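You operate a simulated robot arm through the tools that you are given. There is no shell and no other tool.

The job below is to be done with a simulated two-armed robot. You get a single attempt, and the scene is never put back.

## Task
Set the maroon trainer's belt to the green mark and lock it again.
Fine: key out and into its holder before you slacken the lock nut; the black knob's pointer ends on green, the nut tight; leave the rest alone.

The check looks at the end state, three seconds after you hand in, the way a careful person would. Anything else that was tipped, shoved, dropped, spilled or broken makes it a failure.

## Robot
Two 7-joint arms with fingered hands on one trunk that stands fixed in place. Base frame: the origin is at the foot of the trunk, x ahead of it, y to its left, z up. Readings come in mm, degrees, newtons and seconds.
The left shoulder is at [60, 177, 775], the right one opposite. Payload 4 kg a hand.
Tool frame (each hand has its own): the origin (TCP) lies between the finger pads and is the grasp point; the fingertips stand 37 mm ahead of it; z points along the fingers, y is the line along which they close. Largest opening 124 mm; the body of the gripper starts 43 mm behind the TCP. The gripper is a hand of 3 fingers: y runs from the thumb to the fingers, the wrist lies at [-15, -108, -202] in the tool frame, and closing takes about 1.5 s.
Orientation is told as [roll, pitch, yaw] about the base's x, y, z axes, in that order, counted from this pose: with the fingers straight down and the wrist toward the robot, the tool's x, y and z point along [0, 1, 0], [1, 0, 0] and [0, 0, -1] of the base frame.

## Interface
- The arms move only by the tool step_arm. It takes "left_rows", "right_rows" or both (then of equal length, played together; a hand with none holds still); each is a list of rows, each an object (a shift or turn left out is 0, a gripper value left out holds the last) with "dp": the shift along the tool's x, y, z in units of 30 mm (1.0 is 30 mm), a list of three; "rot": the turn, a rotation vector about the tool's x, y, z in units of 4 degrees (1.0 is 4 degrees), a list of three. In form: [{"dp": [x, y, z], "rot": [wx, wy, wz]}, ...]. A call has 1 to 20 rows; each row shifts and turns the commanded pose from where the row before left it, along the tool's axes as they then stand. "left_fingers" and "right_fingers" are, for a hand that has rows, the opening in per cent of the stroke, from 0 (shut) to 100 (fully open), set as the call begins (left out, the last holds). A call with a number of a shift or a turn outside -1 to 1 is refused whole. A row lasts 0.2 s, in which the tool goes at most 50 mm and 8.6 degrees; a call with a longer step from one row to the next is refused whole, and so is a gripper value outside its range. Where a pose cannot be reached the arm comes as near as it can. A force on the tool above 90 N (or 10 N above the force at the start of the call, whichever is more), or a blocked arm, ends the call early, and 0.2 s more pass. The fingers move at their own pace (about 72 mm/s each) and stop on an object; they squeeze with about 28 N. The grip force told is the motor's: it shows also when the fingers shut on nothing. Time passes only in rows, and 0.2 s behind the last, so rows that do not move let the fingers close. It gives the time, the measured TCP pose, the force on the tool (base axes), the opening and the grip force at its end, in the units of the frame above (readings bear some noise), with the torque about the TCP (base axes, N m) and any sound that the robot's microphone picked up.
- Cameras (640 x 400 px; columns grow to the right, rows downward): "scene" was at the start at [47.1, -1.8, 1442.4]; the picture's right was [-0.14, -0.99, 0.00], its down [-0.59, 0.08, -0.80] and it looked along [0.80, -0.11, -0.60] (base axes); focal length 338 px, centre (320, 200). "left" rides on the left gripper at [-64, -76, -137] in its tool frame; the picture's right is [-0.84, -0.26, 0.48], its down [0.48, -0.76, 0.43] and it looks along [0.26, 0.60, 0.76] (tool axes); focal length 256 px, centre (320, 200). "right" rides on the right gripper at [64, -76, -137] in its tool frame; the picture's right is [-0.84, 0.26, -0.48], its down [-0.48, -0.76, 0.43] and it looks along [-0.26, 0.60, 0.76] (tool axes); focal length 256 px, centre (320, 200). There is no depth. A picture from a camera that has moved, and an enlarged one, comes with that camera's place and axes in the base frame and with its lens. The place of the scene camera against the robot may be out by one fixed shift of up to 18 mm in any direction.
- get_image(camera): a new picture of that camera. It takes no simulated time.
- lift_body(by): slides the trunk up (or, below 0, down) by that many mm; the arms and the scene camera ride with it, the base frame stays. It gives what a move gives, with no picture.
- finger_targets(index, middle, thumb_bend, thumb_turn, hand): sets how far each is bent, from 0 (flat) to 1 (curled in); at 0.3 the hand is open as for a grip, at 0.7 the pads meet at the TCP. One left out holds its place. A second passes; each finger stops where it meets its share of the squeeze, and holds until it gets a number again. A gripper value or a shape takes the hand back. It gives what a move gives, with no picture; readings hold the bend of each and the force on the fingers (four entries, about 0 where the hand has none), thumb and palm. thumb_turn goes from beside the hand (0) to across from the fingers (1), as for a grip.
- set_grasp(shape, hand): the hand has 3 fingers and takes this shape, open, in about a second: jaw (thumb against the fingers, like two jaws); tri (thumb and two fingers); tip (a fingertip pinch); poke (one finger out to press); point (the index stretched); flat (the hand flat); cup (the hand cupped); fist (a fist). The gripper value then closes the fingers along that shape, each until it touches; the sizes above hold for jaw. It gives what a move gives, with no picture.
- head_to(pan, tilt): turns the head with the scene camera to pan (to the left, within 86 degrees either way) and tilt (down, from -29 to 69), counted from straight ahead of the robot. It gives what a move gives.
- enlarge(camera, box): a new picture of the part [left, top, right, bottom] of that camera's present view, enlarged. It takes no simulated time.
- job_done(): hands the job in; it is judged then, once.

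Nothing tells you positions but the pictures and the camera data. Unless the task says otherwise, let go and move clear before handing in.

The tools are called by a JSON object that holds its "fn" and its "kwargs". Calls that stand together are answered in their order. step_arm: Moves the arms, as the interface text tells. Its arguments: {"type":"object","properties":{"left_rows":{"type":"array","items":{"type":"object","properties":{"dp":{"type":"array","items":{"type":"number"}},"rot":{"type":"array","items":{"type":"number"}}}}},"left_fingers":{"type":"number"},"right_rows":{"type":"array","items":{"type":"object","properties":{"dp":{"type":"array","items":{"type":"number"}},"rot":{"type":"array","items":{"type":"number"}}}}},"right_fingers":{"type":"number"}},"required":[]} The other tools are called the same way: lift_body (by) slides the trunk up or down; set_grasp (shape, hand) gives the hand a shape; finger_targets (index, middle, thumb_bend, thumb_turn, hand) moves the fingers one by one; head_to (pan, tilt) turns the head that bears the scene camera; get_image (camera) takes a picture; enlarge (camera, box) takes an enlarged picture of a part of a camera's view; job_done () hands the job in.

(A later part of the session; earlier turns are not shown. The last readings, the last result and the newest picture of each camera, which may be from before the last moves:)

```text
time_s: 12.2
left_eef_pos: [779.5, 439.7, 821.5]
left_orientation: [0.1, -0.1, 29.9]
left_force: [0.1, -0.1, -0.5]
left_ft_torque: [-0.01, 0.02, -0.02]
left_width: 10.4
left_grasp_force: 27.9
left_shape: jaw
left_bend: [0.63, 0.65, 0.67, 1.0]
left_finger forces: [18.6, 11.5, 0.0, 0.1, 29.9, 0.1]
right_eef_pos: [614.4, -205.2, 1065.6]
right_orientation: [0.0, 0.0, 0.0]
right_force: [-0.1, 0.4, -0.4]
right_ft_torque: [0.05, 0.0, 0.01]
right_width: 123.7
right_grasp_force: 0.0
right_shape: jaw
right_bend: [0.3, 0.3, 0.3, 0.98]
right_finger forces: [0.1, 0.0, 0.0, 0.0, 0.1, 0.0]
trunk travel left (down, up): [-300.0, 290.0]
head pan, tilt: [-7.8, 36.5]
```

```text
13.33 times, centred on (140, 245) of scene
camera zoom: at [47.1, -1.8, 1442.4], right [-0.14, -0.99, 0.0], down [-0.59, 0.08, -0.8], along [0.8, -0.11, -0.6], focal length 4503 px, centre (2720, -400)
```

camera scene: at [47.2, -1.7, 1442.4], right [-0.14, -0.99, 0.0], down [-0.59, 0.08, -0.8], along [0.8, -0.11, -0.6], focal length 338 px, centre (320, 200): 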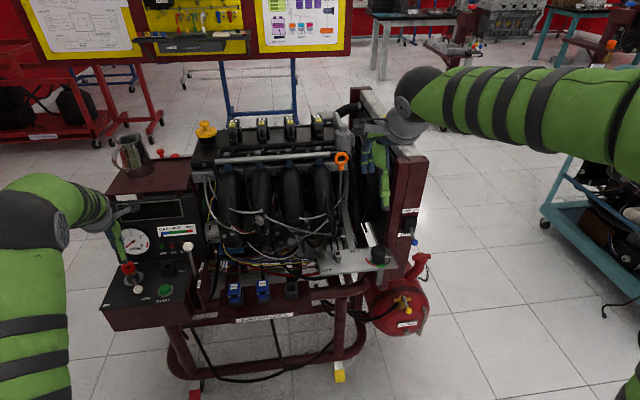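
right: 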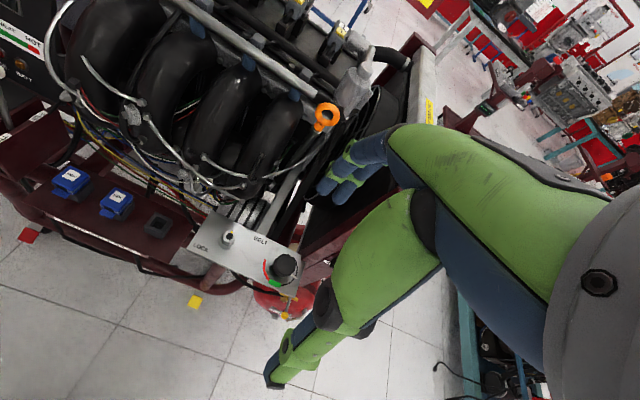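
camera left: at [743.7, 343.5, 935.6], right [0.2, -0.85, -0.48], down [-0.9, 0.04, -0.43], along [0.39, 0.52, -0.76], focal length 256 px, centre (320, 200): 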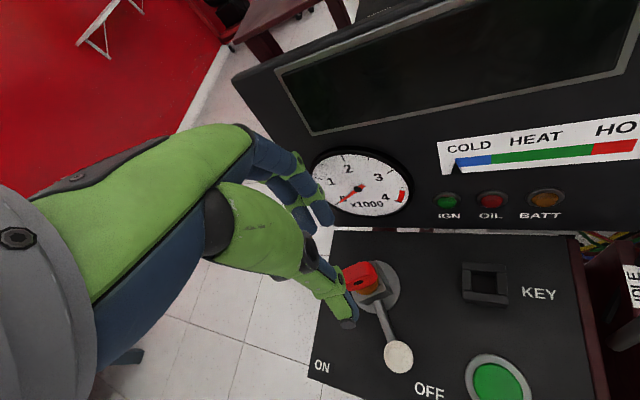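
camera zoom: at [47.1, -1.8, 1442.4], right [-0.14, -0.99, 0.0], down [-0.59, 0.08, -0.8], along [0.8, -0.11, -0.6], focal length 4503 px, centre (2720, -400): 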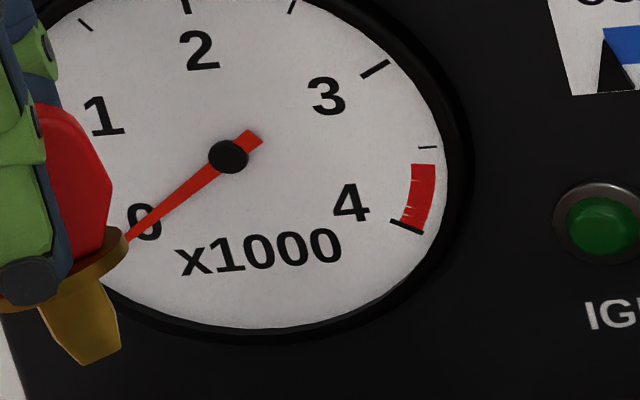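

The key has a square tapered stem under a brass collar, so its yaw must match the holder's square hole. I'll zoom on the lock block and the holder to measure their relative yaw.

{"fn": "enlarge", "kwargs": {"camera": "left", "box": [360, 255, 440, 305]}}

{"fn": "enlarge", "kwargs": {"camera": "left", "box": [440, 240, 520, 290]}}

{"fn": "enlarge", "kwargs": {"camera": "left", "box": [320, 220, 400, 300]}}

{"fn": "enlarge", "kwargs": {"camera": "scene", "box": [120, 260, 200, 310]}}

```text
8.00 times, centred on (400, 280) of left
camera zoom: at [745.1, 348.2, 958.5], right [0.2, -0.85, -0.48], down [-0.9, 0.04, -0.43], along [0.39, 0.52, -0.76], focal length 2048 px, centre (-320, -440)
```

zoom: 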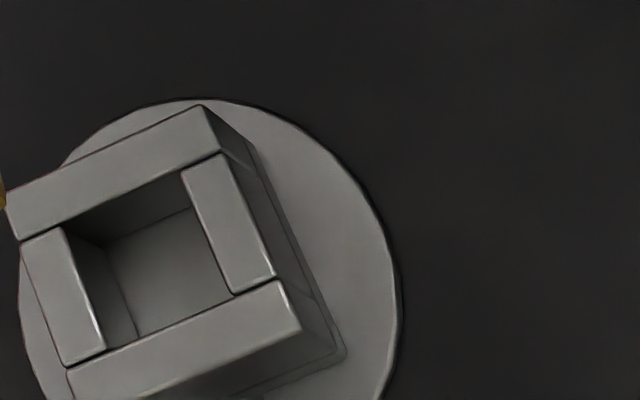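

```text
8.00 times, centred on (480, 265) of left
camera zoom: at [745.1, 348.2, 958.5], right [0.2, -0.85, -0.48], down [-0.9, 0.04, -0.43], along [0.39, 0.52, -0.76], focal length 2048 px, centre (-960, -320)
```

zoom: 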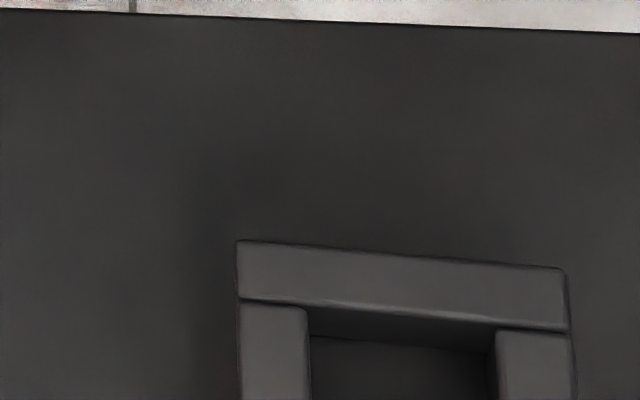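

```text
5.00 times, centred on (360, 260) of left
camera zoom: at [745.1, 348.2, 958.5], right [0.2, -0.85, -0.48], down [-0.9, 0.04, -0.43], along [0.39, 0.52, -0.76], focal length 1280 px, centre (120, -100)
```

zoom: 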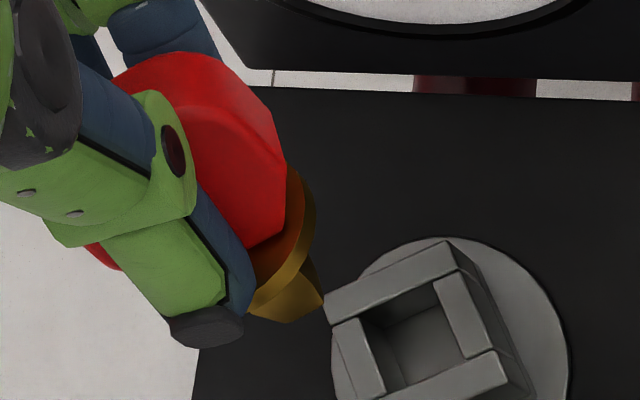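

```text
8.00 times, centred on (160, 285) of scene
camera zoom: at [47.1, -1.8, 1442.4], right [-0.14, -0.99, 0.0], down [-0.59, 0.08, -0.8], along [0.8, -0.11, -0.6], focal length 2702 px, centre (1600, -480)
```

zoom: 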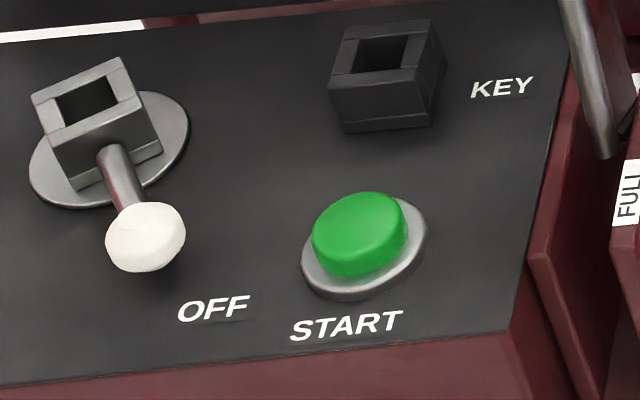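

The lock hole axis measures (779.6,440.1), the same as my TCP. The holder hole is at (791.6,340.6), yaw ≈0, and the lock was at ≈28.5°. I'll rotate the key −28.5° and carry it over the holder at height.

{"fn": "step_arm", "kwargs": {"left_rows": [{"rot": [0, 0, 1]}, {"rot": [0, 0, 1]}, {"rot": [0, 0, 1]}, {"rot": [0, 0, 1]}, {"rot": [0, 0, 1]}, {"rot": [0, 0, 1]}, {"rot": [0, 0, 1]}, {"rot": [0, 0, 0.1]}, {"dp": [-0.828, 0.08, 0]}, {"dp": [-0.828, 0.08, 0]}, {"dp": [-0.828, 0.08, 0]}, {"dp": [-0.828, 0.08, 0]}, {}, {}]}}

{"fn": "get_image", "kwargs": {"camera": "left"}}

{"fn": "enlarge", "kwargs": {"camera": "left", "box": [320, 220, 420, 300]}}

{"fn": "enlarge", "kwargs": {"camera": "scene", "box": [130, 200, 210, 300]}}

```text
time_s: 15.2
left_eef_pos: [792.6, 342.0, 821.4]
left_orientation: [-0.1, -0.1, 1.6]
left_force: [-0.2, -0.8, 0.1]
left_ft_torque: [-0.02, -0.03, 0.0]
left_width: 10.1
left_grasp_force: 27.9
left_shape: jaw
left_bend: [0.63, 0.65, 0.67, 1.0]
left_finger forces: [18.6, 11.5, 0.1, 0.1, 29.6, 0.1]
right_eef_pos: [614.2, -205.0, 1066.2]
right_orientation: [0.1, 0.0, -0.1]
right_force: [0.4, 0.4, 0.3]
right_ft_torque: [0.0, 0.03, 0.0]
right_width: 123.6
right_grasp_force: 0.1
right_shape: jaw
right_bend: [0.3, 0.3, 0.3, 0.98]
right_finger forces: [0.0, 0.1, 0.1, 0.0, 0.1, 0.1]
trunk travel left (down, up): [-300.0, 290.0]
head pan, tilt: [-7.8, 36.5]
```

```text
taken
camera left: at [717.4, 276.4, 958.3], right [-0.23, -0.84, -0.48], down [-0.77, 0.46, -0.43], along [0.59, 0.27, -0.76], focal length 256 px, centre (320, 200)
```

left: 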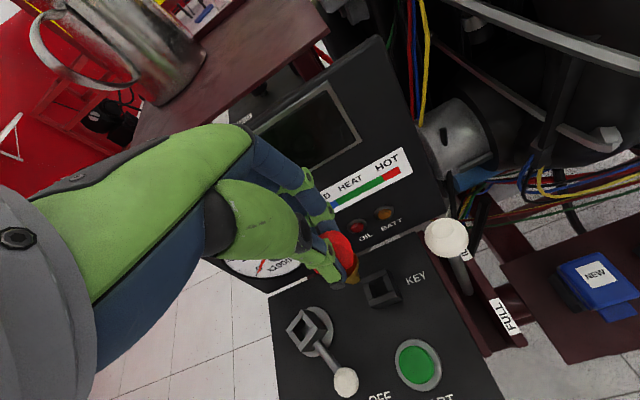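

```text
5.00 times, centred on (370, 260) of left
camera zoom: at [717.4, 276.4, 958.3], right [-0.23, -0.84, -0.48], down [-0.77, 0.46, -0.43], along [0.59, 0.27, -0.76], focal length 1280 px, centre (70, -100)
```

zoom: 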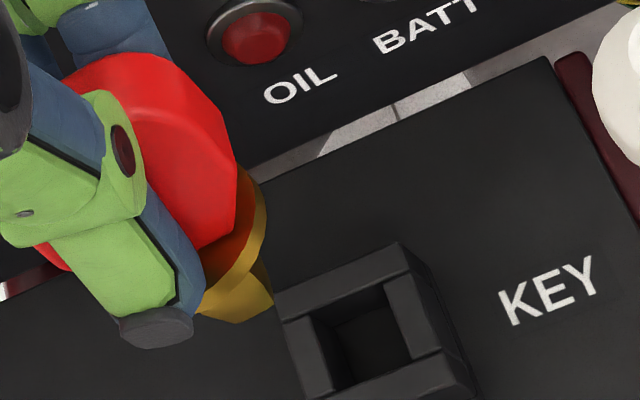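

```text
4.00 times, centred on (170, 250) of scene
camera zoom: at [47.1, -1.7, 1442.4], right [-0.14, -0.99, 0.0], down [-0.59, 0.08, -0.8], along [0.8, -0.11, -0.6], focal length 1351 px, centre (920, 0)
```

zoom: 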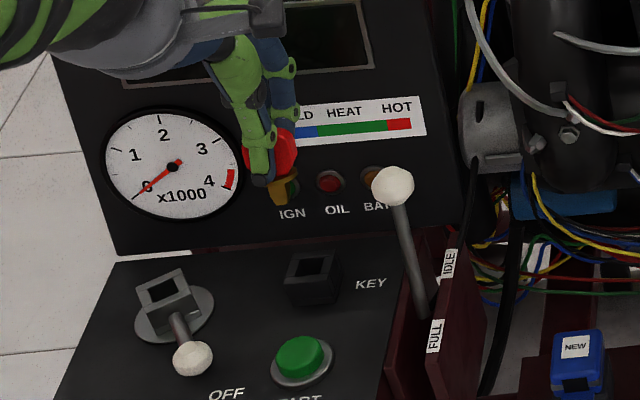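

The holder now sits in the hand camera's frame almost exactly where the lock did when the key left it. I'll check with the same zoom box I used for the lock.

{"fn": "enlarge", "kwargs": {"camera": "left", "box": [360, 255, 440, 305]}}

```text
8.00 times, centred on (400, 280) of left
camera zoom: at [717.4, 276.4, 958.3], right [-0.23, -0.84, -0.48], down [-0.77, 0.46, -0.43], along [0.59, 0.27, -0.76], focal length 2048 px, centre (-320, -440)
```

zoom: 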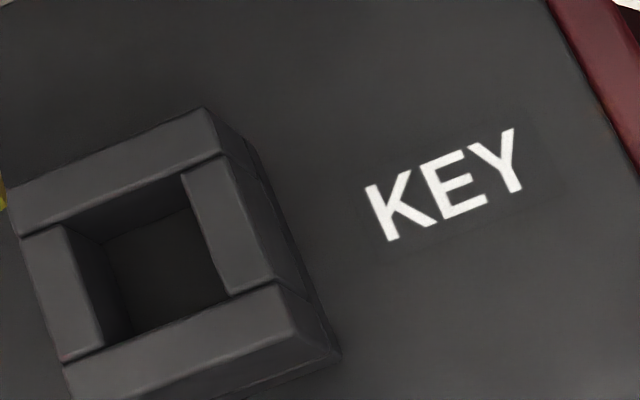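

The match is within about 0.3 mm. I'm descending straight down, first to just above the hole.

{"fn": "step_arm", "kwargs": {"left_rows": [{"dp": [0, 0, 0.5]}, {"dp": [0, 0, 0.5]}, {"dp": [0, 0, 0.5]}, {"dp": [0, 0, 0.2]}, {}]}}

{"fn": "enlarge", "kwargs": {"camera": "left", "box": [300, 200, 400, 280]}}

{"fn": "enlarge", "kwargs": {"camera": "scene", "box": [140, 220, 200, 295]}}

```text
time_s: 16.4
left_eef_pos: [792.1, 342.8, 769.0]
left_orientation: [0.0, 0.0, 1.6]
left_force: [0.5, -0.4, -0.1]
left_ft_torque: [-0.01, 0.01, 0.03]
left_width: 10.5
left_grasp_force: 28.2
left_shape: jaw
left_bend: [0.63, 0.65, 0.67, 1.0]
left_finger forces: [18.7, 11.5, 0.0, 0.0, 29.8, 0.1]
right_eef_pos: [615.5, -205.4, 1064.5]
right_orientation: [0.0, 0.1, 0.1]
right_force: [-0.4, -1.0, 0.1]
right_ft_torque: [0.01, 0.03, 0.03]
right_width: 123.6
right_grasp_force: 0.1
right_shape: jaw
right_bend: [0.3, 0.3, 0.3, 0.98]
right_finger forces: [0.1, 0.0, 0.0, 0.0, 0.0, 0.0]
trunk travel left (down, up): [-300.0, 290.0]
head pan, tilt: [-7.8, 36.5]
```

```text
5.00 times, centred on (350, 240) of left
camera zoom: at [716.6, 276.8, 906.7], right [-0.23, -0.84, -0.48], down [-0.77, 0.46, -0.43], along [0.59, 0.27, -0.76], focal length 1280 px, centre (170, 0)
```

zoom: 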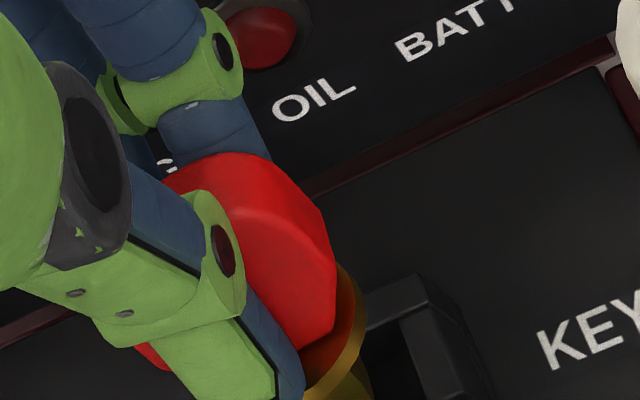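

```text
5.33 times, centred on (170, 258) of scene
camera zoom: at [47.1, -1.8, 1442.4], right [-0.14, -0.99, 0.0], down [-0.59, 0.08, -0.8], along [0.8, -0.11, -0.6], focal length 1801 px, centre (1120, -107)
```

zoom: 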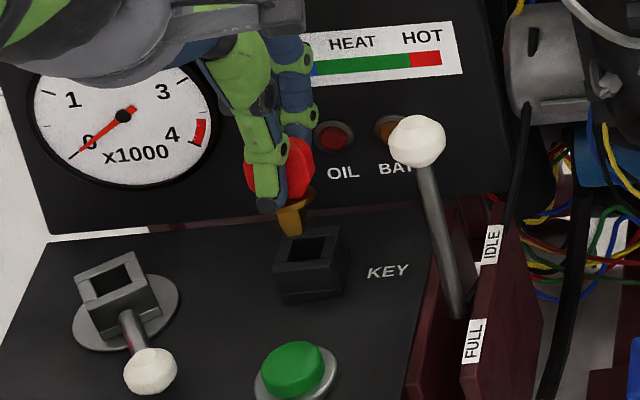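

{"fn": "step_arm", "kwargs": {"left_rows": [{"dp": [0, 0, 0.2]}, {"dp": [0, 0, 0.2]}, {"dp": [0, 0, 0.2]}, {}]}}

{"fn": "enlarge", "kwargs": {"camera": "scene", "box": [140, 220, 200, 295]}}

{"fn": "enlarge", "kwargs": {"camera": "left", "box": [300, 200, 400, 280]}}

```text
time_s: 17.4
left_eef_pos: [793.0, 341.8, 751.9]
left_orientation: [0.0, 0.1, 1.7]
left_force: [0.3, -0.4, -1.1]
left_ft_torque: [-0.03, -0.03, -0.02]
left_width: 10.2
left_grasp_force: 27.8
left_shape: jaw
left_bend: [0.63, 0.65, 0.67, 1.0]
left_finger forces: [18.5, 11.5, 0.1, 0.0, 29.7, 0.0]
right_eef_pos: [615.6, -206.1, 1066.8]
right_orientation: [0.0, -0.1, 0.0]
right_force: [0.2, 0.7, 0.0]
right_ft_torque: [0.03, -0.03, -0.01]
right_width: 123.5
right_grasp_force: 0.1
right_shape: jaw
right_bend: [0.3, 0.3, 0.3, 0.98]
right_finger forces: [0.0, 0.1, 0.0, 0.0, 0.0, 0.0]
trunk travel left (down, up): [-300.0, 290.0]
head pan, tilt: [-7.8, 36.5]
```

```text
5.33 times, centred on (170, 258) of scene
camera zoom: at [47.2, -1.8, 1442.4], right [-0.14, -0.99, 0.0], down [-0.59, 0.08, -0.8], along [0.8, -0.11, -0.6], focal length 1801 px, centre (1120, -107)
```

zoom: 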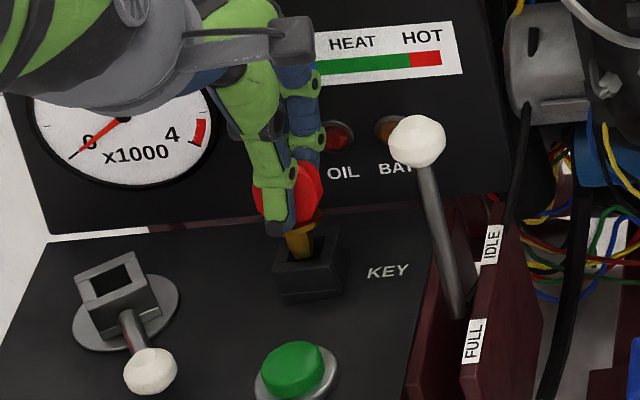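

```text
5.00 times, centred on (350, 240) of left
camera zoom: at [716.8, 277.3, 889.0], right [-0.23, -0.84, -0.48], down [-0.77, 0.46, -0.43], along [0.59, 0.27, -0.76], focal length 1280 px, centre (170, 0)
```

zoom: 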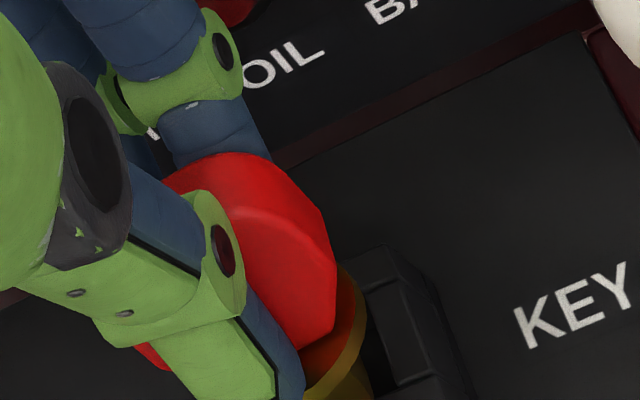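

The stem is entering the holder with almost no contact force. I'm continuing slowly to the seated height of about 738.

{"fn": "step_arm", "kwargs": {"left_rows": [{"dp": [0, 0, 0.12]}, {"dp": [0, 0, 0.12]}, {"dp": [0, 0, 0.12]}, {}]}}

{"fn": "enlarge", "kwargs": {"camera": "scene", "box": [140, 220, 200, 295]}}

{"fn": "enlarge", "kwargs": {"camera": "left", "box": [300, 200, 400, 280]}}

```text
time_s: 18.4
left_eef_pos: [794.4, 341.6, 745.5]
left_orientation: [-0.1, -0.5, 1.6]
left_force: [5.0, -0.1, 29.9]
left_ft_torque: [0.04, 0.01, 0.07]
left_width: 9.2
left_grasp_force: 27.4
left_shape: jaw
left_bend: [0.63, 0.65, 0.68, 1.0]
left_finger forces: [19.8, 12.9, 0.1, 0.0, 47.2, 0.0]
right_eef_pos: [613.0, -207.5, 1066.2]
right_orientation: [0.0, -0.1, -0.1]
right_force: [0.2, -0.5, -0.1]
right_ft_torque: [-0.03, -0.03, 0.0]
right_width: 123.4
right_grasp_force: 0.0
right_shape: jaw
right_bend: [0.3, 0.3, 0.3, 0.98]
right_finger forces: [0.0, 0.1, 0.0, 0.0, 0.0, 0.1]
trunk travel left (down, up): [-300.0, 290.0]
head pan, tilt: [-7.8, 36.5]
```

```text
5.33 times, centred on (170, 258) of scene
camera zoom: at [45.0, -2.9, 1442.8], right [-0.14, -0.99, 0.0], down [-0.59, 0.08, -0.8], along [0.8, -0.11, -0.59], focal length 1801 px, centre (1120, -107)
```

zoom: 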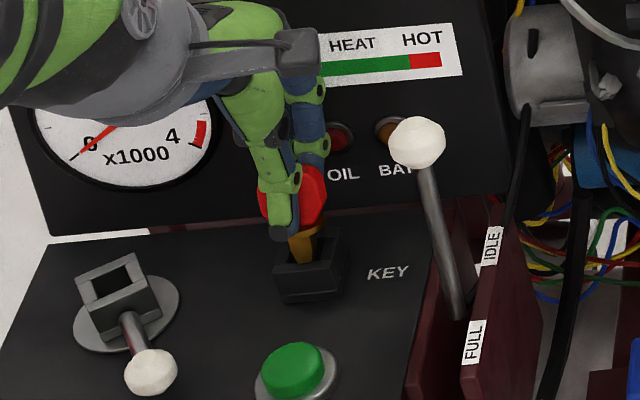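

```text
5.00 times, centred on (350, 240) of left
camera zoom: at [717.1, 276.4, 882.9], right [-0.23, -0.84, -0.49], down [-0.77, 0.46, -0.44], along [0.6, 0.27, -0.75], focal length 1280 px, centre (170, 0)
```

zoom: 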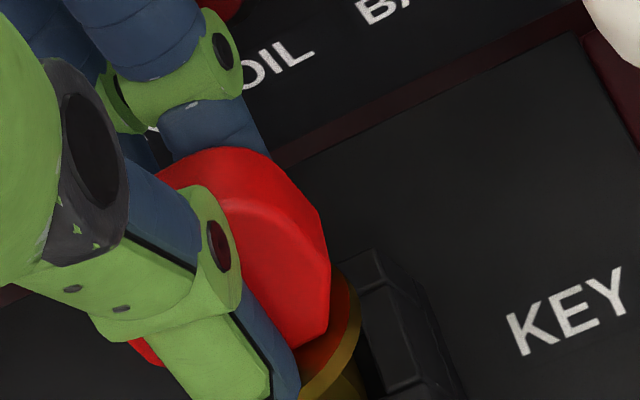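

There is a 30 N contact at z≈745, so the stem is probably catching a wall. I'll back off slightly and look closely.

{"fn": "enlarge", "kwargs": {"camera": "scene", "box": [160, 240, 190, 280]}}

{"fn": "step_arm", "kwargs": {"left_rows": [{"dp": [0, 0, -0.2]}, {"dp": [0, 0, -0.16]}, {}]}}

{"fn": "enlarge", "kwargs": {"camera": "scene", "box": [160, 240, 190, 280]}}

{"fn": "enlarge", "kwargs": {"camera": "left", "box": [340, 230, 400, 290]}}

```text
10.00 times, centred on (175, 260) of scene
camera zoom: at [45.0, -2.9, 1442.8], right [-0.14, -0.99, 0.0], down [-0.59, 0.08, -0.8], along [0.8, -0.11, -0.59], focal length 3377 px, centre (1770, -400)
```

zoom: 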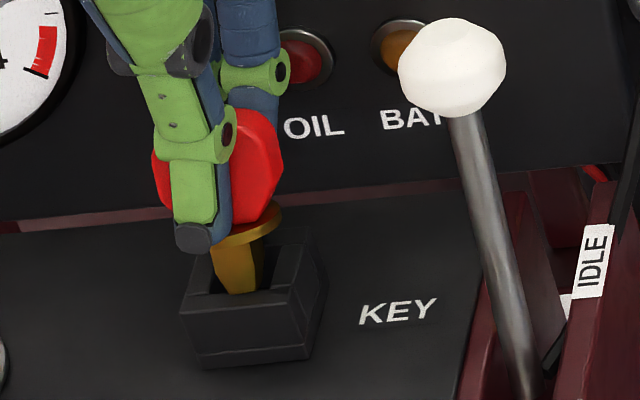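

```text
time_s: 19.2
left_eef_pos: [790.2, 340.5, 751.2]
left_orientation: [-0.1, 0.4, 1.5]
left_force: [0.1, 0.6, -1.4]
left_ft_torque: [0.0, 0.0, -0.03]
left_width: 9.3
left_grasp_force: 28.1
left_shape: jaw
left_bend: [0.63, 0.64, 0.68, 1.0]
left_finger forces: [19.0, 12.4, 0.0, 0.1, 31.6, 0.1]
right_eef_pos: [614.3, -205.0, 1065.4]
right_orientation: [0.1, 0.0, 0.0]
right_force: [-0.8, 0.5, 0.3]
right_ft_torque: [0.01, -0.02, 0.02]
right_width: 123.3
right_grasp_force: 0.1
right_shape: jaw
right_bend: [0.3, 0.3, 0.3, 0.98]
right_finger forces: [0.1, 0.0, 0.0, 0.1, 0.1, 0.0]
trunk travel left (down, up): [-300.0, 290.0]
head pan, tilt: [-7.8, 36.5]
```

```text
10.00 times, centred on (175, 260) of scene
camera zoom: at [47.1, -1.8, 1442.1], right [-0.14, -0.99, 0.0], down [-0.59, 0.08, -0.8], along [0.8, -0.11, -0.6], focal length 3377 px, centre (1770, -400)
```

zoom: 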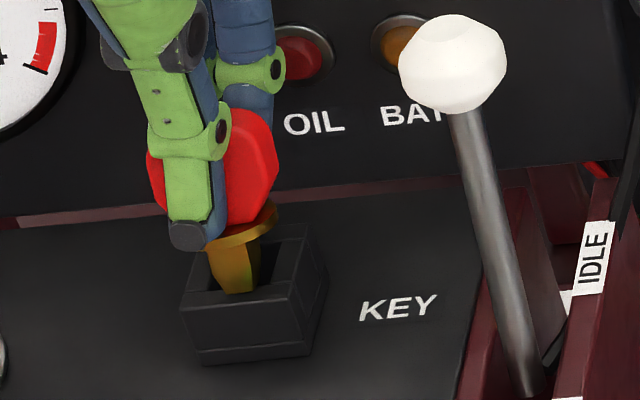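

```text
6.67 times, centred on (370, 260) of left
camera zoom: at [716.5, 276.7, 886.8], right [-0.24, -0.84, -0.48], down [-0.78, 0.46, -0.43], along [0.58, 0.27, -0.76], focal length 1707 px, centre (-13, -200)
```

zoom: 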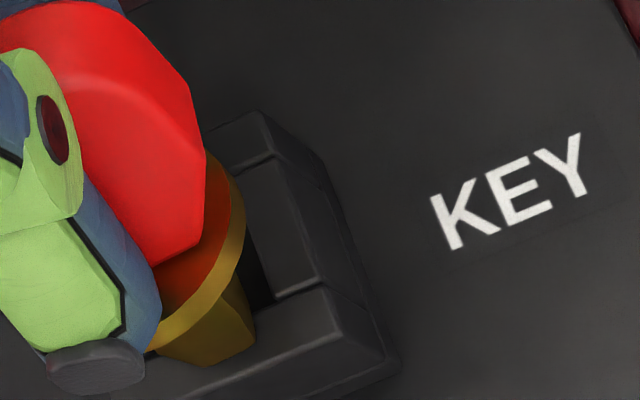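

In the left view the stem tip lies over the robot-side wall, so the key must have tilted in the grip when it left the lock. I'll raise it and yaw the hand so the scene camera sees the grip side-on and I can measure the tilt.

{"fn": "step_arm", "kwargs": {"left_rows": [{"dp": [0, 0, -0.7]}, {"dp": [0, 0, -0.7]}, {"rot": [0, 0, 1]}, {"rot": [0, 0, 1]}, {"rot": [0, 0, 1]}, {"rot": [0, 0, 1]}, {"rot": [0, 0, 1]}, {"rot": [0, 0, 1]}, {"rot": [0, 0, 1]}, {"rot": [0, 0, 1]}, {"rot": [0, 0, 1]}, {"rot": [0, 0, 1]}, {"rot": [0, 0, 1]}, {"rot": [0, 0, 1]}, {"rot": [0, 0, 1]}, {"rot": [0, 0, 1]}, {"rot": [0, 0, 1]}, {}]}}

{"fn": "get_image", "kwargs": {"camera": "scene"}}

{"fn": "enlarge", "kwargs": {"camera": "scene", "box": [150, 220, 200, 280]}}

{"fn": "get_image", "kwargs": {"camera": "left"}}

```text
time_s: 23.0
left_eef_pos: [791.5, 342.9, 794.8]
left_orientation: [0.0, 0.1, -58.4]
left_force: [-0.2, -0.3, -0.6]
left_ft_torque: [-0.03, 0.0, -0.03]
left_width: 9.4
left_grasp_force: 27.8
left_shape: jaw
left_bend: [0.63, 0.64, 0.68, 1.0]
left_finger forces: [18.6, 12.2, 0.0, 0.0, 31.1, 0.1]
right_eef_pos: [614.3, -204.7, 1065.9]
right_orientation: [0.0, 0.0, -0.1]
right_force: [-0.9, -0.7, 0.8]
right_ft_torque: [-0.03, 0.02, -0.01]
right_width: 123.6
right_grasp_force: 0.1
right_shape: jaw
right_bend: [0.3, 0.3, 0.3, 0.98]
right_finger forces: [0.0, 0.1, 0.1, 0.0, 0.1, 0.1]
trunk travel left (down, up): [-300.0, 290.0]
head pan, tilt: [-7.8, 36.5]
```

```text
taken
camera scene: at [47.2, -1.8, 1442.4], right [-0.14, -0.99, 0.0], down [-0.59, 0.08, -0.8], along [0.8, -0.11, -0.6], focal length 338 px, centre (320, 200)
```

scene: 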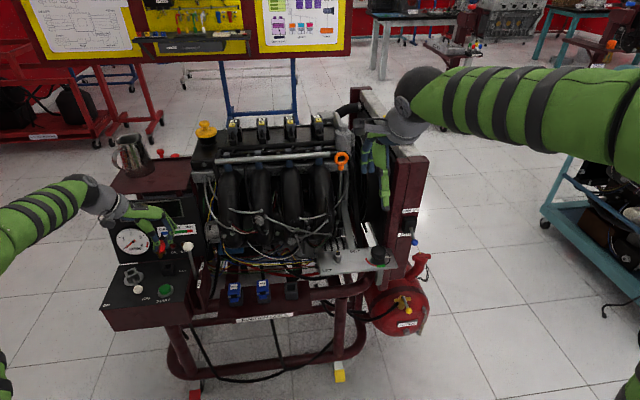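

```text
6.67 times, centred on (175, 250) of scene
camera zoom: at [47.2, -1.8, 1442.4], right [-0.14, -0.99, 0.0], down [-0.59, 0.08, -0.8], along [0.8, -0.11, -0.6], focal length 2252 px, centre (1287, -133)
```

zoom: 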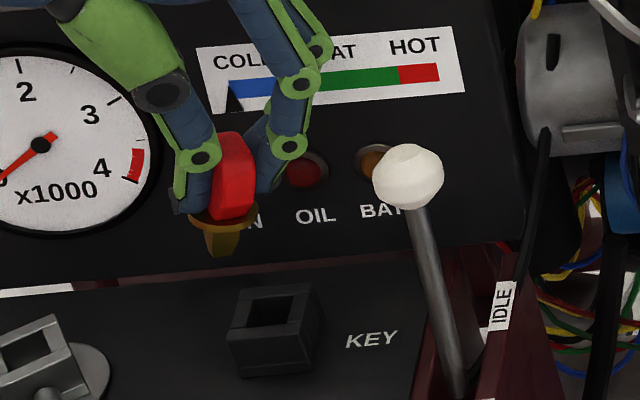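

```text
taken
camera left: at [696.7, 373.7, 931.5], right [-0.85, -0.22, -0.48], down [0.01, 0.9, -0.43], along [0.53, -0.38, -0.76], focal length 256 px, centre (320, 200)
```

left: 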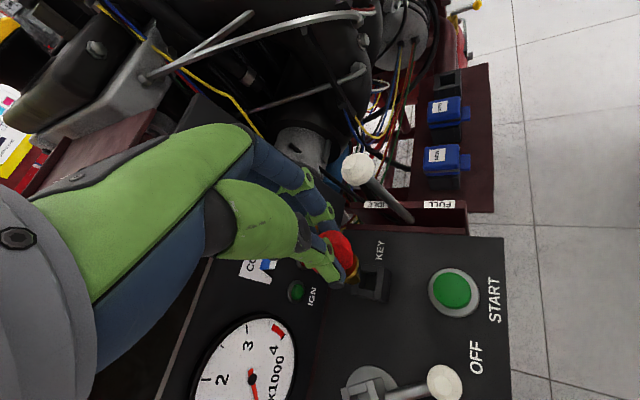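

Now I have a good side view of the grip. I'll zoom in tightly to measure the tilt.

{"fn": "enlarge", "kwargs": {"camera": "scene", "box": [157, 235, 181, 265]}}

{"fn": "enlarge", "kwargs": {"camera": "left", "box": [310, 220, 400, 310]}}

```text
13.33 times, centred on (169, 250) of scene
camera zoom: at [47.2, -1.8, 1442.4], right [-0.14, -0.99, 0.0], down [-0.59, 0.08, -0.8], along [0.8, -0.11, -0.6], focal length 4503 px, centre (2333, -467)
```

zoom: 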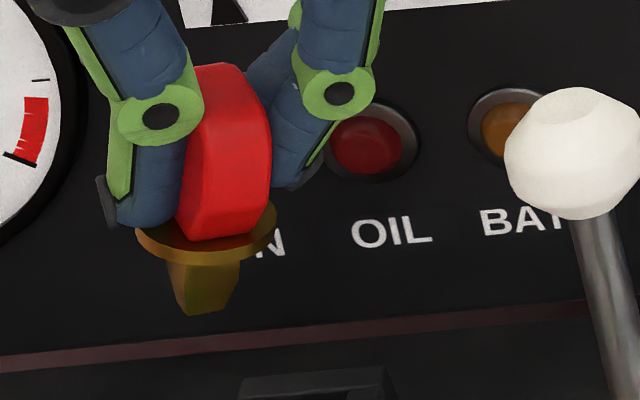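

```text
4.44 times, centred on (355, 265) of left
camera zoom: at [696.7, 373.7, 931.5], right [-0.85, -0.22, -0.48], down [0.01, 0.9, -0.43], along [0.53, -0.38, -0.76], focal length 1138 px, centre (164, -89)
```

zoom: 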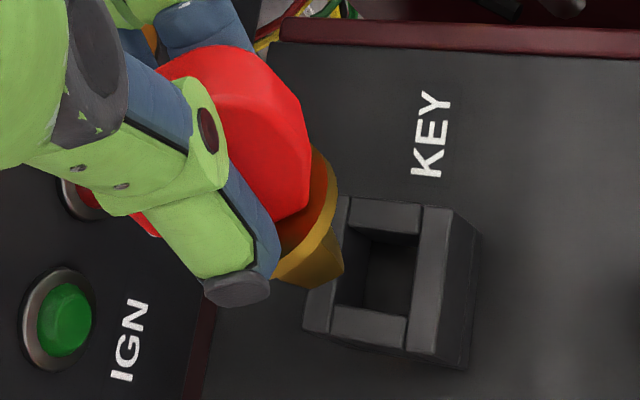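

The key is tilted about 10° in the grip, with the stem bottom towards the thumb. That explains the catch on the near wall. I'll return to yaw ≈1.6°, tilt the hand −10° about tool x so the key is vertical, and shift −4 mm in x to recentre the stem.

{"fn": "step_arm", "kwargs": {"left_rows": [{"rot": [0, 0, -1]}, {"rot": [0, 0, -1]}, {"rot": [0, 0, -1]}, {"rot": [0, 0, -1]}, {"rot": [0, 0, -1]}, {"rot": [0, 0, -1]}, {"rot": [0, 0, -1]}, {"rot": [0, 0, -1]}, {"rot": [0, 0, -1]}, {"rot": [0, 0, -1]}, {"rot": [0, 0, -1]}, {"rot": [0, 0, -1]}, {"rot": [0, 0, -1]}, {"rot": [0, 0, -1]}, {"rot": [0, 0, -1]}, {"dp": [-0.03, -0.13, 0]}, {"rot": [-1, 0, 0]}, {"rot": [-1, 0, 0]}, {"rot": [-0.5, 0, 0]}, {}]}}

{"fn": "enlarge", "kwargs": {"camera": "scene", "box": [150, 230, 190, 280]}}

{"fn": "enlarge", "kwargs": {"camera": "left", "box": [310, 220, 400, 310]}}

```text
time_s: 27.2
left_eef_pos: [788.4, 339.5, 794.5]
left_orientation: [0.0, -10.0, 1.7]
left_force: [0.1, 0.9, -0.7]
left_ft_torque: [-0.01, 0.01, 0.0]
left_width: 9.5
left_grasp_force: 27.9
left_shape: jaw
left_bend: [0.63, 0.64, 0.68, 1.0]
left_finger forces: [18.3, 12.3, 0.0, 0.0, 30.5, 0.0]
right_eef_pos: [614.8, -205.4, 1066.0]
right_orientation: [0.1, 0.0, 0.0]
right_force: [0.2, -0.2, 0.3]
right_ft_torque: [-0.03, -0.03, 0.0]
right_width: 123.6
right_grasp_force: 0.1
right_shape: jaw
right_bend: [0.3, 0.3, 0.3, 0.98]
right_finger forces: [0.0, 0.0, 0.0, 0.0, 0.0, 0.0]
trunk travel left (down, up): [-300.0, 290.0]
head pan, tilt: [-7.8, 36.5]
```

```text
8.00 times, centred on (170, 255) of scene
camera zoom: at [47.1, -1.8, 1442.4], right [-0.14, -0.99, 0.0], down [-0.59, 0.08, -0.8], along [0.8, -0.11, -0.6], focal length 2702 px, centre (1520, -240)
```

zoom: 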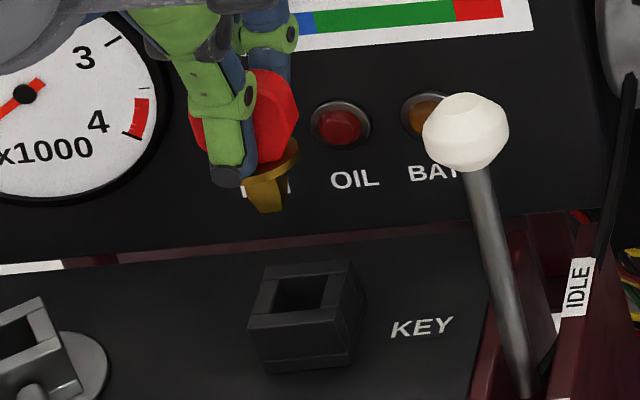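

```text
4.44 times, centred on (355, 265) of left
camera zoom: at [690.9, 274.7, 915.8], right [-0.14, -0.84, -0.52], down [-0.69, 0.46, -0.56], along [0.71, 0.28, -0.64], focal length 1138 px, centre (164, -89)
```

zoom: 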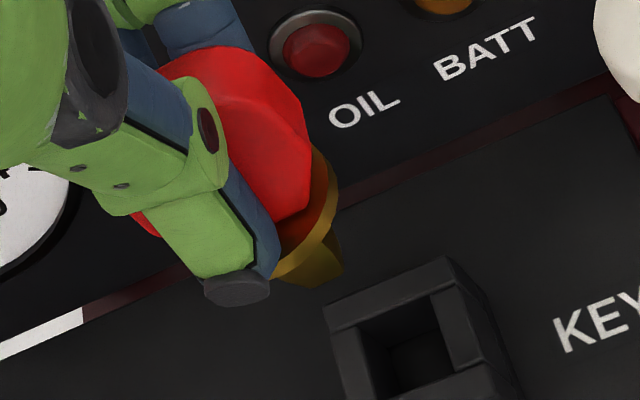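

Triangulating the tip puts it within a few millimetres of the hole centre in plan. I'm lowering vertically, in the tilted frame, to just above the opening.

{"fn": "step_arm", "kwargs": {"left_rows": [{"dp": [0.02, -0.073, 0.416]}, {"dp": [0.02, -0.073, 0.416]}, {"dp": [0.02, -0.073, 0.416]}, {}]}}

{"fn": "enlarge", "kwargs": {"camera": "scene", "box": [155, 240, 187, 280]}}

{"fn": "enlarge", "kwargs": {"camera": "left", "box": [320, 220, 400, 300]}}

```text
time_s: 28.2
left_eef_pos: [787.8, 341.2, 757.1]
left_orientation: [0.0, -10.0, 1.5]
left_force: [0.2, -0.1, -0.7]
left_ft_torque: [-0.03, -0.01, 0.02]
left_width: 9.5
left_grasp_force: 28.1
left_shape: jaw
left_bend: [0.63, 0.64, 0.68, 1.0]
left_finger forces: [18.3, 12.2, 0.0, 0.0, 30.6, 0.0]
right_eef_pos: [615.8, -205.4, 1066.3]
right_orientation: [0.0, 0.0, 0.0]
right_force: [-0.7, -0.1, -0.5]
right_ft_torque: [-0.02, 0.01, -0.01]
right_width: 123.6
right_grasp_force: 0.1
right_shape: jaw
right_bend: [0.3, 0.3, 0.3, 0.98]
right_finger forces: [0.1, 0.0, 0.0, 0.1, 0.0, 0.1]
trunk travel left (down, up): [-300.0, 290.0]
head pan, tilt: [-7.8, 36.5]
```

```text
10.00 times, centred on (171, 260) of scene
camera zoom: at [47.2, -1.8, 1442.4], right [-0.14, -0.99, 0.0], down [-0.59, 0.08, -0.8], along [0.8, -0.11, -0.6], focal length 3377 px, centre (1810, -400)
```

zoom: 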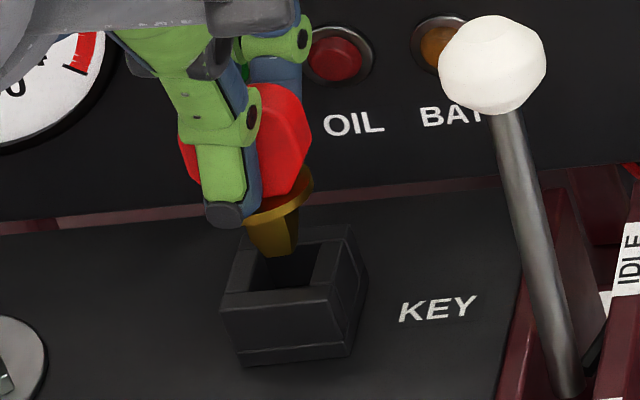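

```text
5.00 times, centred on (360, 260) of left
camera zoom: at [690.9, 276.5, 878.4], right [-0.15, -0.84, -0.52], down [-0.69, 0.46, -0.56], along [0.71, 0.28, -0.65], focal length 1280 px, centre (120, -100)
```

zoom: 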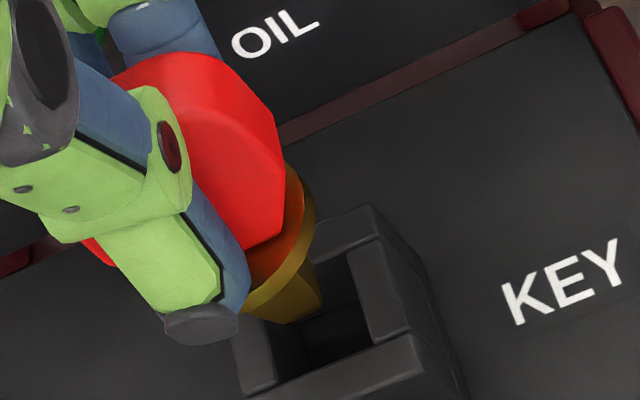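

The tip is clearly over the opening in both views. I'm lowering further into the hole.

{"fn": "step_arm", "kwargs": {"left_rows": [{"dp": [0, -0.027, 0.15]}, {"dp": [0, -0.027, 0.15]}, {"dp": [0, -0.027, 0.15]}, {}]}}

{"fn": "enlarge", "kwargs": {"camera": "scene", "box": [155, 240, 187, 280]}}

{"fn": "enlarge", "kwargs": {"camera": "left", "box": [320, 220, 400, 300]}}

```text
time_s: 29.2
left_eef_pos: [788.8, 342.6, 742.8]
left_orientation: [0.0, -10.1, 1.5]
left_force: [-0.3, -0.6, -0.2]
left_ft_torque: [-0.03, -0.01, -0.01]
left_width: 9.1
left_grasp_force: 28.5
left_shape: jaw
left_bend: [0.63, 0.64, 0.68, 1.0]
left_finger forces: [18.3, 12.2, 0.0, 0.0, 30.6, 0.1]
right_eef_pos: [614.9, -205.9, 1065.9]
right_orientation: [0.0, 0.2, 0.0]
right_force: [-1.3, -0.5, -0.1]
right_ft_torque: [-0.02, 0.02, 0.03]
right_width: 123.7
right_grasp_force: 0.0
right_shape: jaw
right_bend: [0.3, 0.3, 0.3, 0.98]
right_finger forces: [0.0, 0.0, 0.0, 0.0, 0.0, 0.0]
trunk travel left (down, up): [-300.0, 290.0]
head pan, tilt: [-7.8, 36.5]
```

```text
10.00 times, centred on (171, 260) of scene
camera zoom: at [47.2, -1.8, 1442.4], right [-0.14, -0.99, 0.0], down [-0.59, 0.08, -0.8], along [0.8, -0.11, -0.6], focal length 3377 px, centre (1810, -400)
```

zoom: 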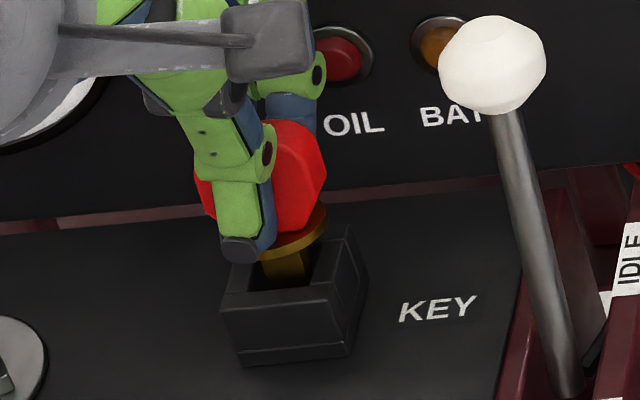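

```text
5.00 times, centred on (360, 260) of left
camera zoom: at [690.8, 276.1, 863.9], right [-0.15, -0.84, -0.52], down [-0.69, 0.46, -0.56], along [0.71, 0.28, -0.65], focal length 1280 px, centre (120, -100)
```

zoom: 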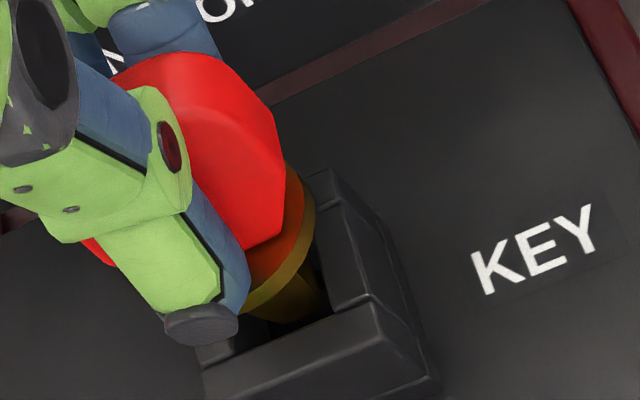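

The stem is now inside the hole with no force. I'm lowering the last few millimetres until it seats.

{"fn": "step_arm", "kwargs": {"left_rows": [{"dp": [0, -0.018, 0.1]}, {"dp": [0, -0.018, 0.1]}, {}]}}

{"fn": "enlarge", "kwargs": {"camera": "scene", "box": [155, 240, 187, 280]}}

{"fn": "enlarge", "kwargs": {"camera": "left", "box": [320, 220, 400, 300]}}

```text
time_s: 30.0
left_eef_pos: [788.8, 341.8, 737.3]
left_orientation: [-0.1, -10.0, 1.6]
left_force: [-0.9, -0.8, -0.5]
left_ft_torque: [0.0, -0.01, -0.03]
left_width: 9.4
left_grasp_force: 28.2
left_shape: jaw
left_bend: [0.63, 0.64, 0.68, 1.0]
left_finger forces: [18.2, 12.2, 0.0, 0.0, 30.5, 0.0]
right_eef_pos: [614.6, -206.2, 1065.8]
right_orientation: [0.0, -0.1, -0.1]
right_force: [-0.1, -0.1, -0.2]
right_ft_torque: [0.02, -0.01, 0.02]
right_width: 123.6
right_grasp_force: 0.1
right_shape: jaw
right_bend: [0.3, 0.3, 0.3, 0.98]
right_finger forces: [0.1, 0.0, 0.1, 0.1, 0.0, 0.1]
trunk travel left (down, up): [-300.0, 290.0]
head pan, tilt: [-7.8, 36.5]
```

```text
10.00 times, centred on (171, 260) of scene
camera zoom: at [47.1, -1.8, 1442.4], right [-0.14, -0.99, 0.0], down [-0.59, 0.08, -0.8], along [0.8, -0.11, -0.6], focal length 3377 px, centre (1810, -400)
```

zoom: 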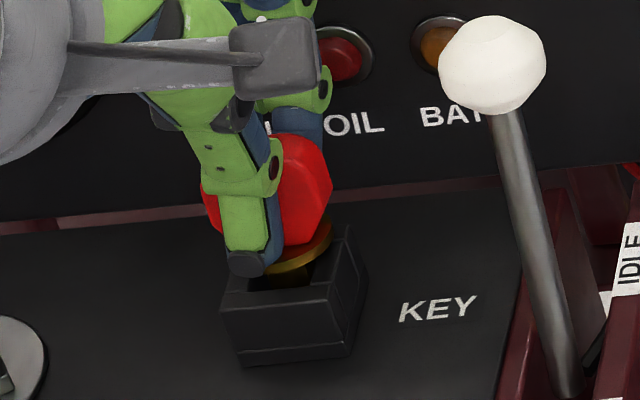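

```text
5.00 times, centred on (360, 260) of left
camera zoom: at [690.7, 275.7, 858.2], right [-0.15, -0.84, -0.52], down [-0.69, 0.46, -0.56], along [0.71, 0.28, -0.65], focal length 1280 px, centre (120, -100)
```

zoom: 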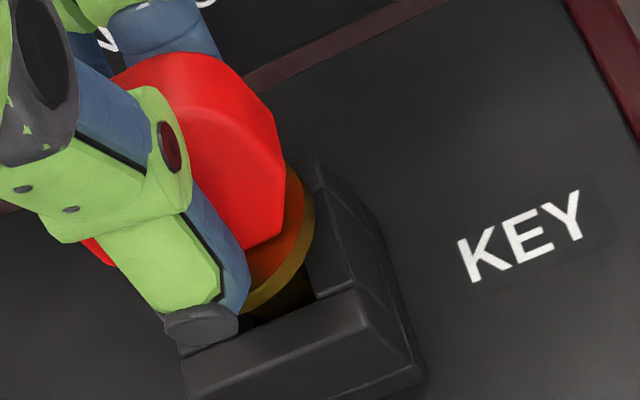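

{"fn": "step_arm", "kwargs": {"left_rows": [{"dp": [0, -0.012, 0.07]}, {"dp": [0, -0.012, 0.07]}, {}]}}

{"fn": "enlarge", "kwargs": {"camera": "left", "box": [320, 220, 400, 300]}}

{"fn": "enlarge", "kwargs": {"camera": "scene", "box": [155, 240, 187, 280]}}

```text
time_s: 30.8
left_eef_pos: [788.8, 342.4, 734.1]
left_orientation: [0.1, -10.0, 1.6]
left_force: [-2.6, -0.1, 5.0]
left_ft_torque: [0.01, 0.05, -0.04]
left_width: 9.1
left_grasp_force: 28.0
left_shape: jaw
left_bend: [0.63, 0.64, 0.68, 1.0]
left_finger forces: [18.2, 11.8, 0.1, 0.0, 34.5, 0.0]
right_eef_pos: [614.7, -204.8, 1066.6]
right_orientation: [0.0, 0.0, 0.0]
right_force: [0.6, 0.0, -0.7]
right_ft_torque: [-0.05, -0.01, 0.02]
right_width: 123.8
right_grasp_force: 0.0
right_shape: jaw
right_bend: [0.3, 0.3, 0.3, 0.98]
right_finger forces: [0.0, 0.0, 0.0, 0.1, 0.0, 0.0]
trunk travel left (down, up): [-300.0, 290.0]
head pan, tilt: [-7.8, 36.5]
```

```text
5.00 times, centred on (360, 260) of left
camera zoom: at [690.6, 275.8, 854.5], right [-0.14, -0.84, -0.52], down [-0.69, 0.46, -0.56], along [0.71, 0.28, -0.64], focal length 1280 px, centre (120, -100)
```

zoom: 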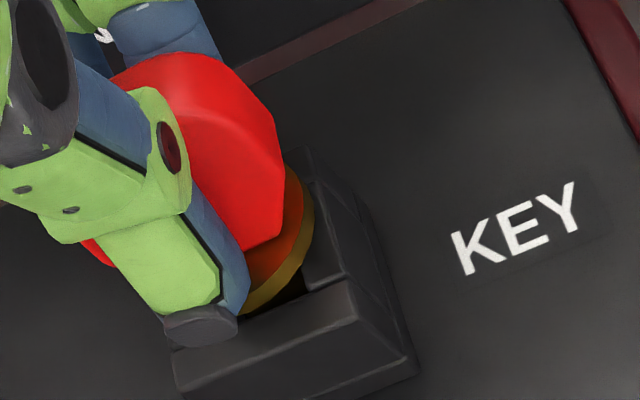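

```text
10.00 times, centred on (171, 260) of scene
camera zoom: at [46.4, -2.0, 1442.5], right [-0.14, -0.99, 0.0], down [-0.59, 0.08, -0.8], along [0.8, -0.11, -0.6], focal length 3377 px, centre (1810, -400)
```

zoom: 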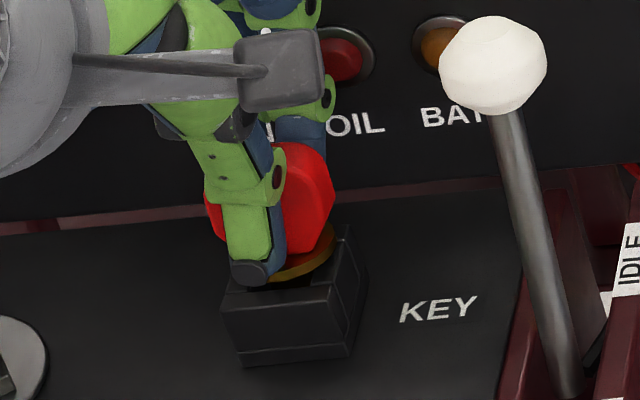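

{"fn": "step_arm", "kwargs": {"left_rows": [{"dp": [0, -0.05, 0]}, {"dp": [0, -0.012, 0.07]}, {}]}}

{"fn": "enlarge", "kwargs": {"camera": "left", "box": [320, 220, 400, 300]}}

{"fn": "enlarge", "kwargs": {"camera": "scene", "box": [155, 240, 187, 280]}}

```text
time_s: 31.6
left_eef_pos: [787.9, 342.4, 731.8]
left_orientation: [-0.1, -10.3, 1.6]
left_force: [-0.1, -0.5, 14.9]
left_ft_torque: [-0.01, -0.32, -0.01]
left_width: 9.1
left_grasp_force: 28.1
left_shape: jaw
left_bend: [0.63, 0.64, 0.68, 1.0]
left_finger forces: [19.7, 13.0, 0.1, 0.0, 36.7, 0.0]
right_eef_pos: [614.1, -206.3, 1066.6]
right_orientation: [-0.1, -0.1, -0.1]
right_force: [0.2, -0.3, -0.3]
right_ft_torque: [0.02, -0.04, -0.02]
right_width: 123.7
right_grasp_force: 0.0
right_shape: jaw
right_bend: [0.3, 0.3, 0.3, 0.98]
right_finger forces: [0.1, 0.1, 0.1, 0.0, 0.1, 0.0]
trunk travel left (down, up): [-300.0, 290.0]
head pan, tilt: [-7.8, 36.5]
```

```text
5.00 times, centred on (360, 260) of left
camera zoom: at [689.2, 275.8, 853.5], right [-0.14, -0.84, -0.52], down [-0.68, 0.46, -0.56], along [0.72, 0.28, -0.64], focal length 1280 px, centre (120, -100)
```

zoom: 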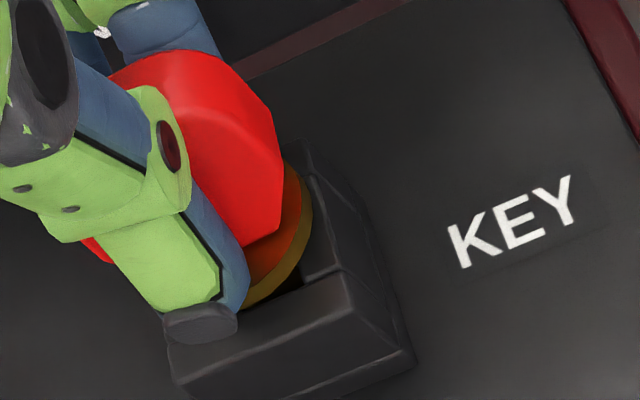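

```text
10.00 times, centred on (171, 260) of scene
camera zoom: at [45.9, -2.4, 1442.6], right [-0.14, -0.99, 0.0], down [-0.59, 0.08, -0.8], along [0.8, -0.11, -0.59], focal length 3377 px, centre (1810, -400)
```

zoom: 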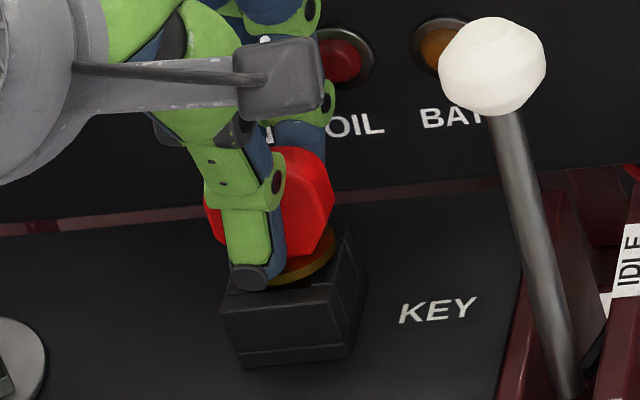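

The key is nearly fully seated, with 15 N of contact. I'll release it gently and see how it sits.

{"fn": "step_arm", "kwargs": {"left_rows": [{}, {}, {}, {}], "left_fingers": 30}}

{"fn": "enlarge", "kwargs": {"camera": "left", "box": [320, 200, 420, 300]}}

{"fn": "enlarge", "kwargs": {"camera": "scene", "box": [155, 240, 187, 280]}}

```text
time_s: 32.6
left_eef_pos: [786.5, 341.8, 730.2]
left_orientation: [-0.1, -10.1, 1.6]
left_force: [-0.1, 0.2, 0.6]
left_ft_torque: [0.03, -0.02, -0.01]
left_width: 36.8
left_grasp_force: 0.0
left_shape: jaw
left_bend: [0.52, 0.55, 0.62, 1.0]
left_finger forces: [0.1, 0.1, 0.0, 0.0, 0.1, 0.0]
right_eef_pos: [615.1, -206.3, 1065.9]
right_orientation: [-0.1, 0.0, 0.0]
right_force: [0.4, -0.3, -0.3]
right_ft_torque: [-0.02, 0.01, -0.01]
right_width: 123.7
right_grasp_force: 0.1
right_shape: jaw
right_bend: [0.3, 0.3, 0.3, 0.98]
right_finger forces: [0.0, 0.1, 0.0, 0.0, 0.0, 0.1]
trunk travel left (down, up): [-300.0, 290.0]
head pan, tilt: [-7.8, 36.5]
```

```text
4.00 times, centred on (370, 250) of left
camera zoom: at [689.1, 276.2, 851.1], right [-0.15, -0.84, -0.52], down [-0.69, 0.46, -0.56], along [0.71, 0.28, -0.65], focal length 1024 px, centre (120, 0)
```

zoom: 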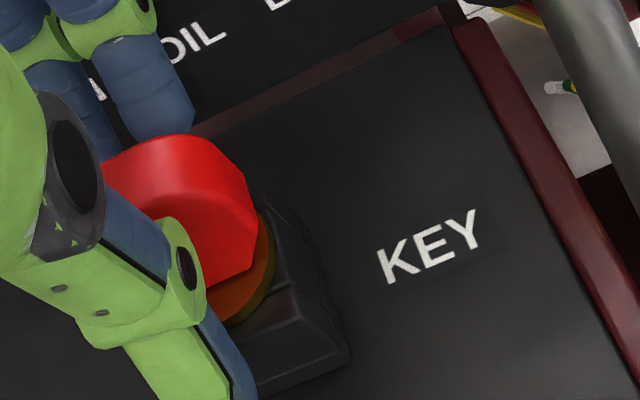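

```text
10.00 times, centred on (171, 260) of scene
camera zoom: at [47.0, -1.8, 1442.4], right [-0.14, -0.99, 0.0], down [-0.59, 0.08, -0.8], along [0.8, -0.11, -0.6], focal length 3377 px, centre (1810, -400)
```

zoom: 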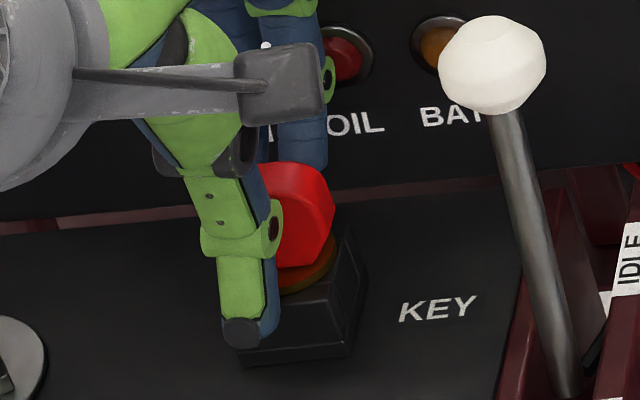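

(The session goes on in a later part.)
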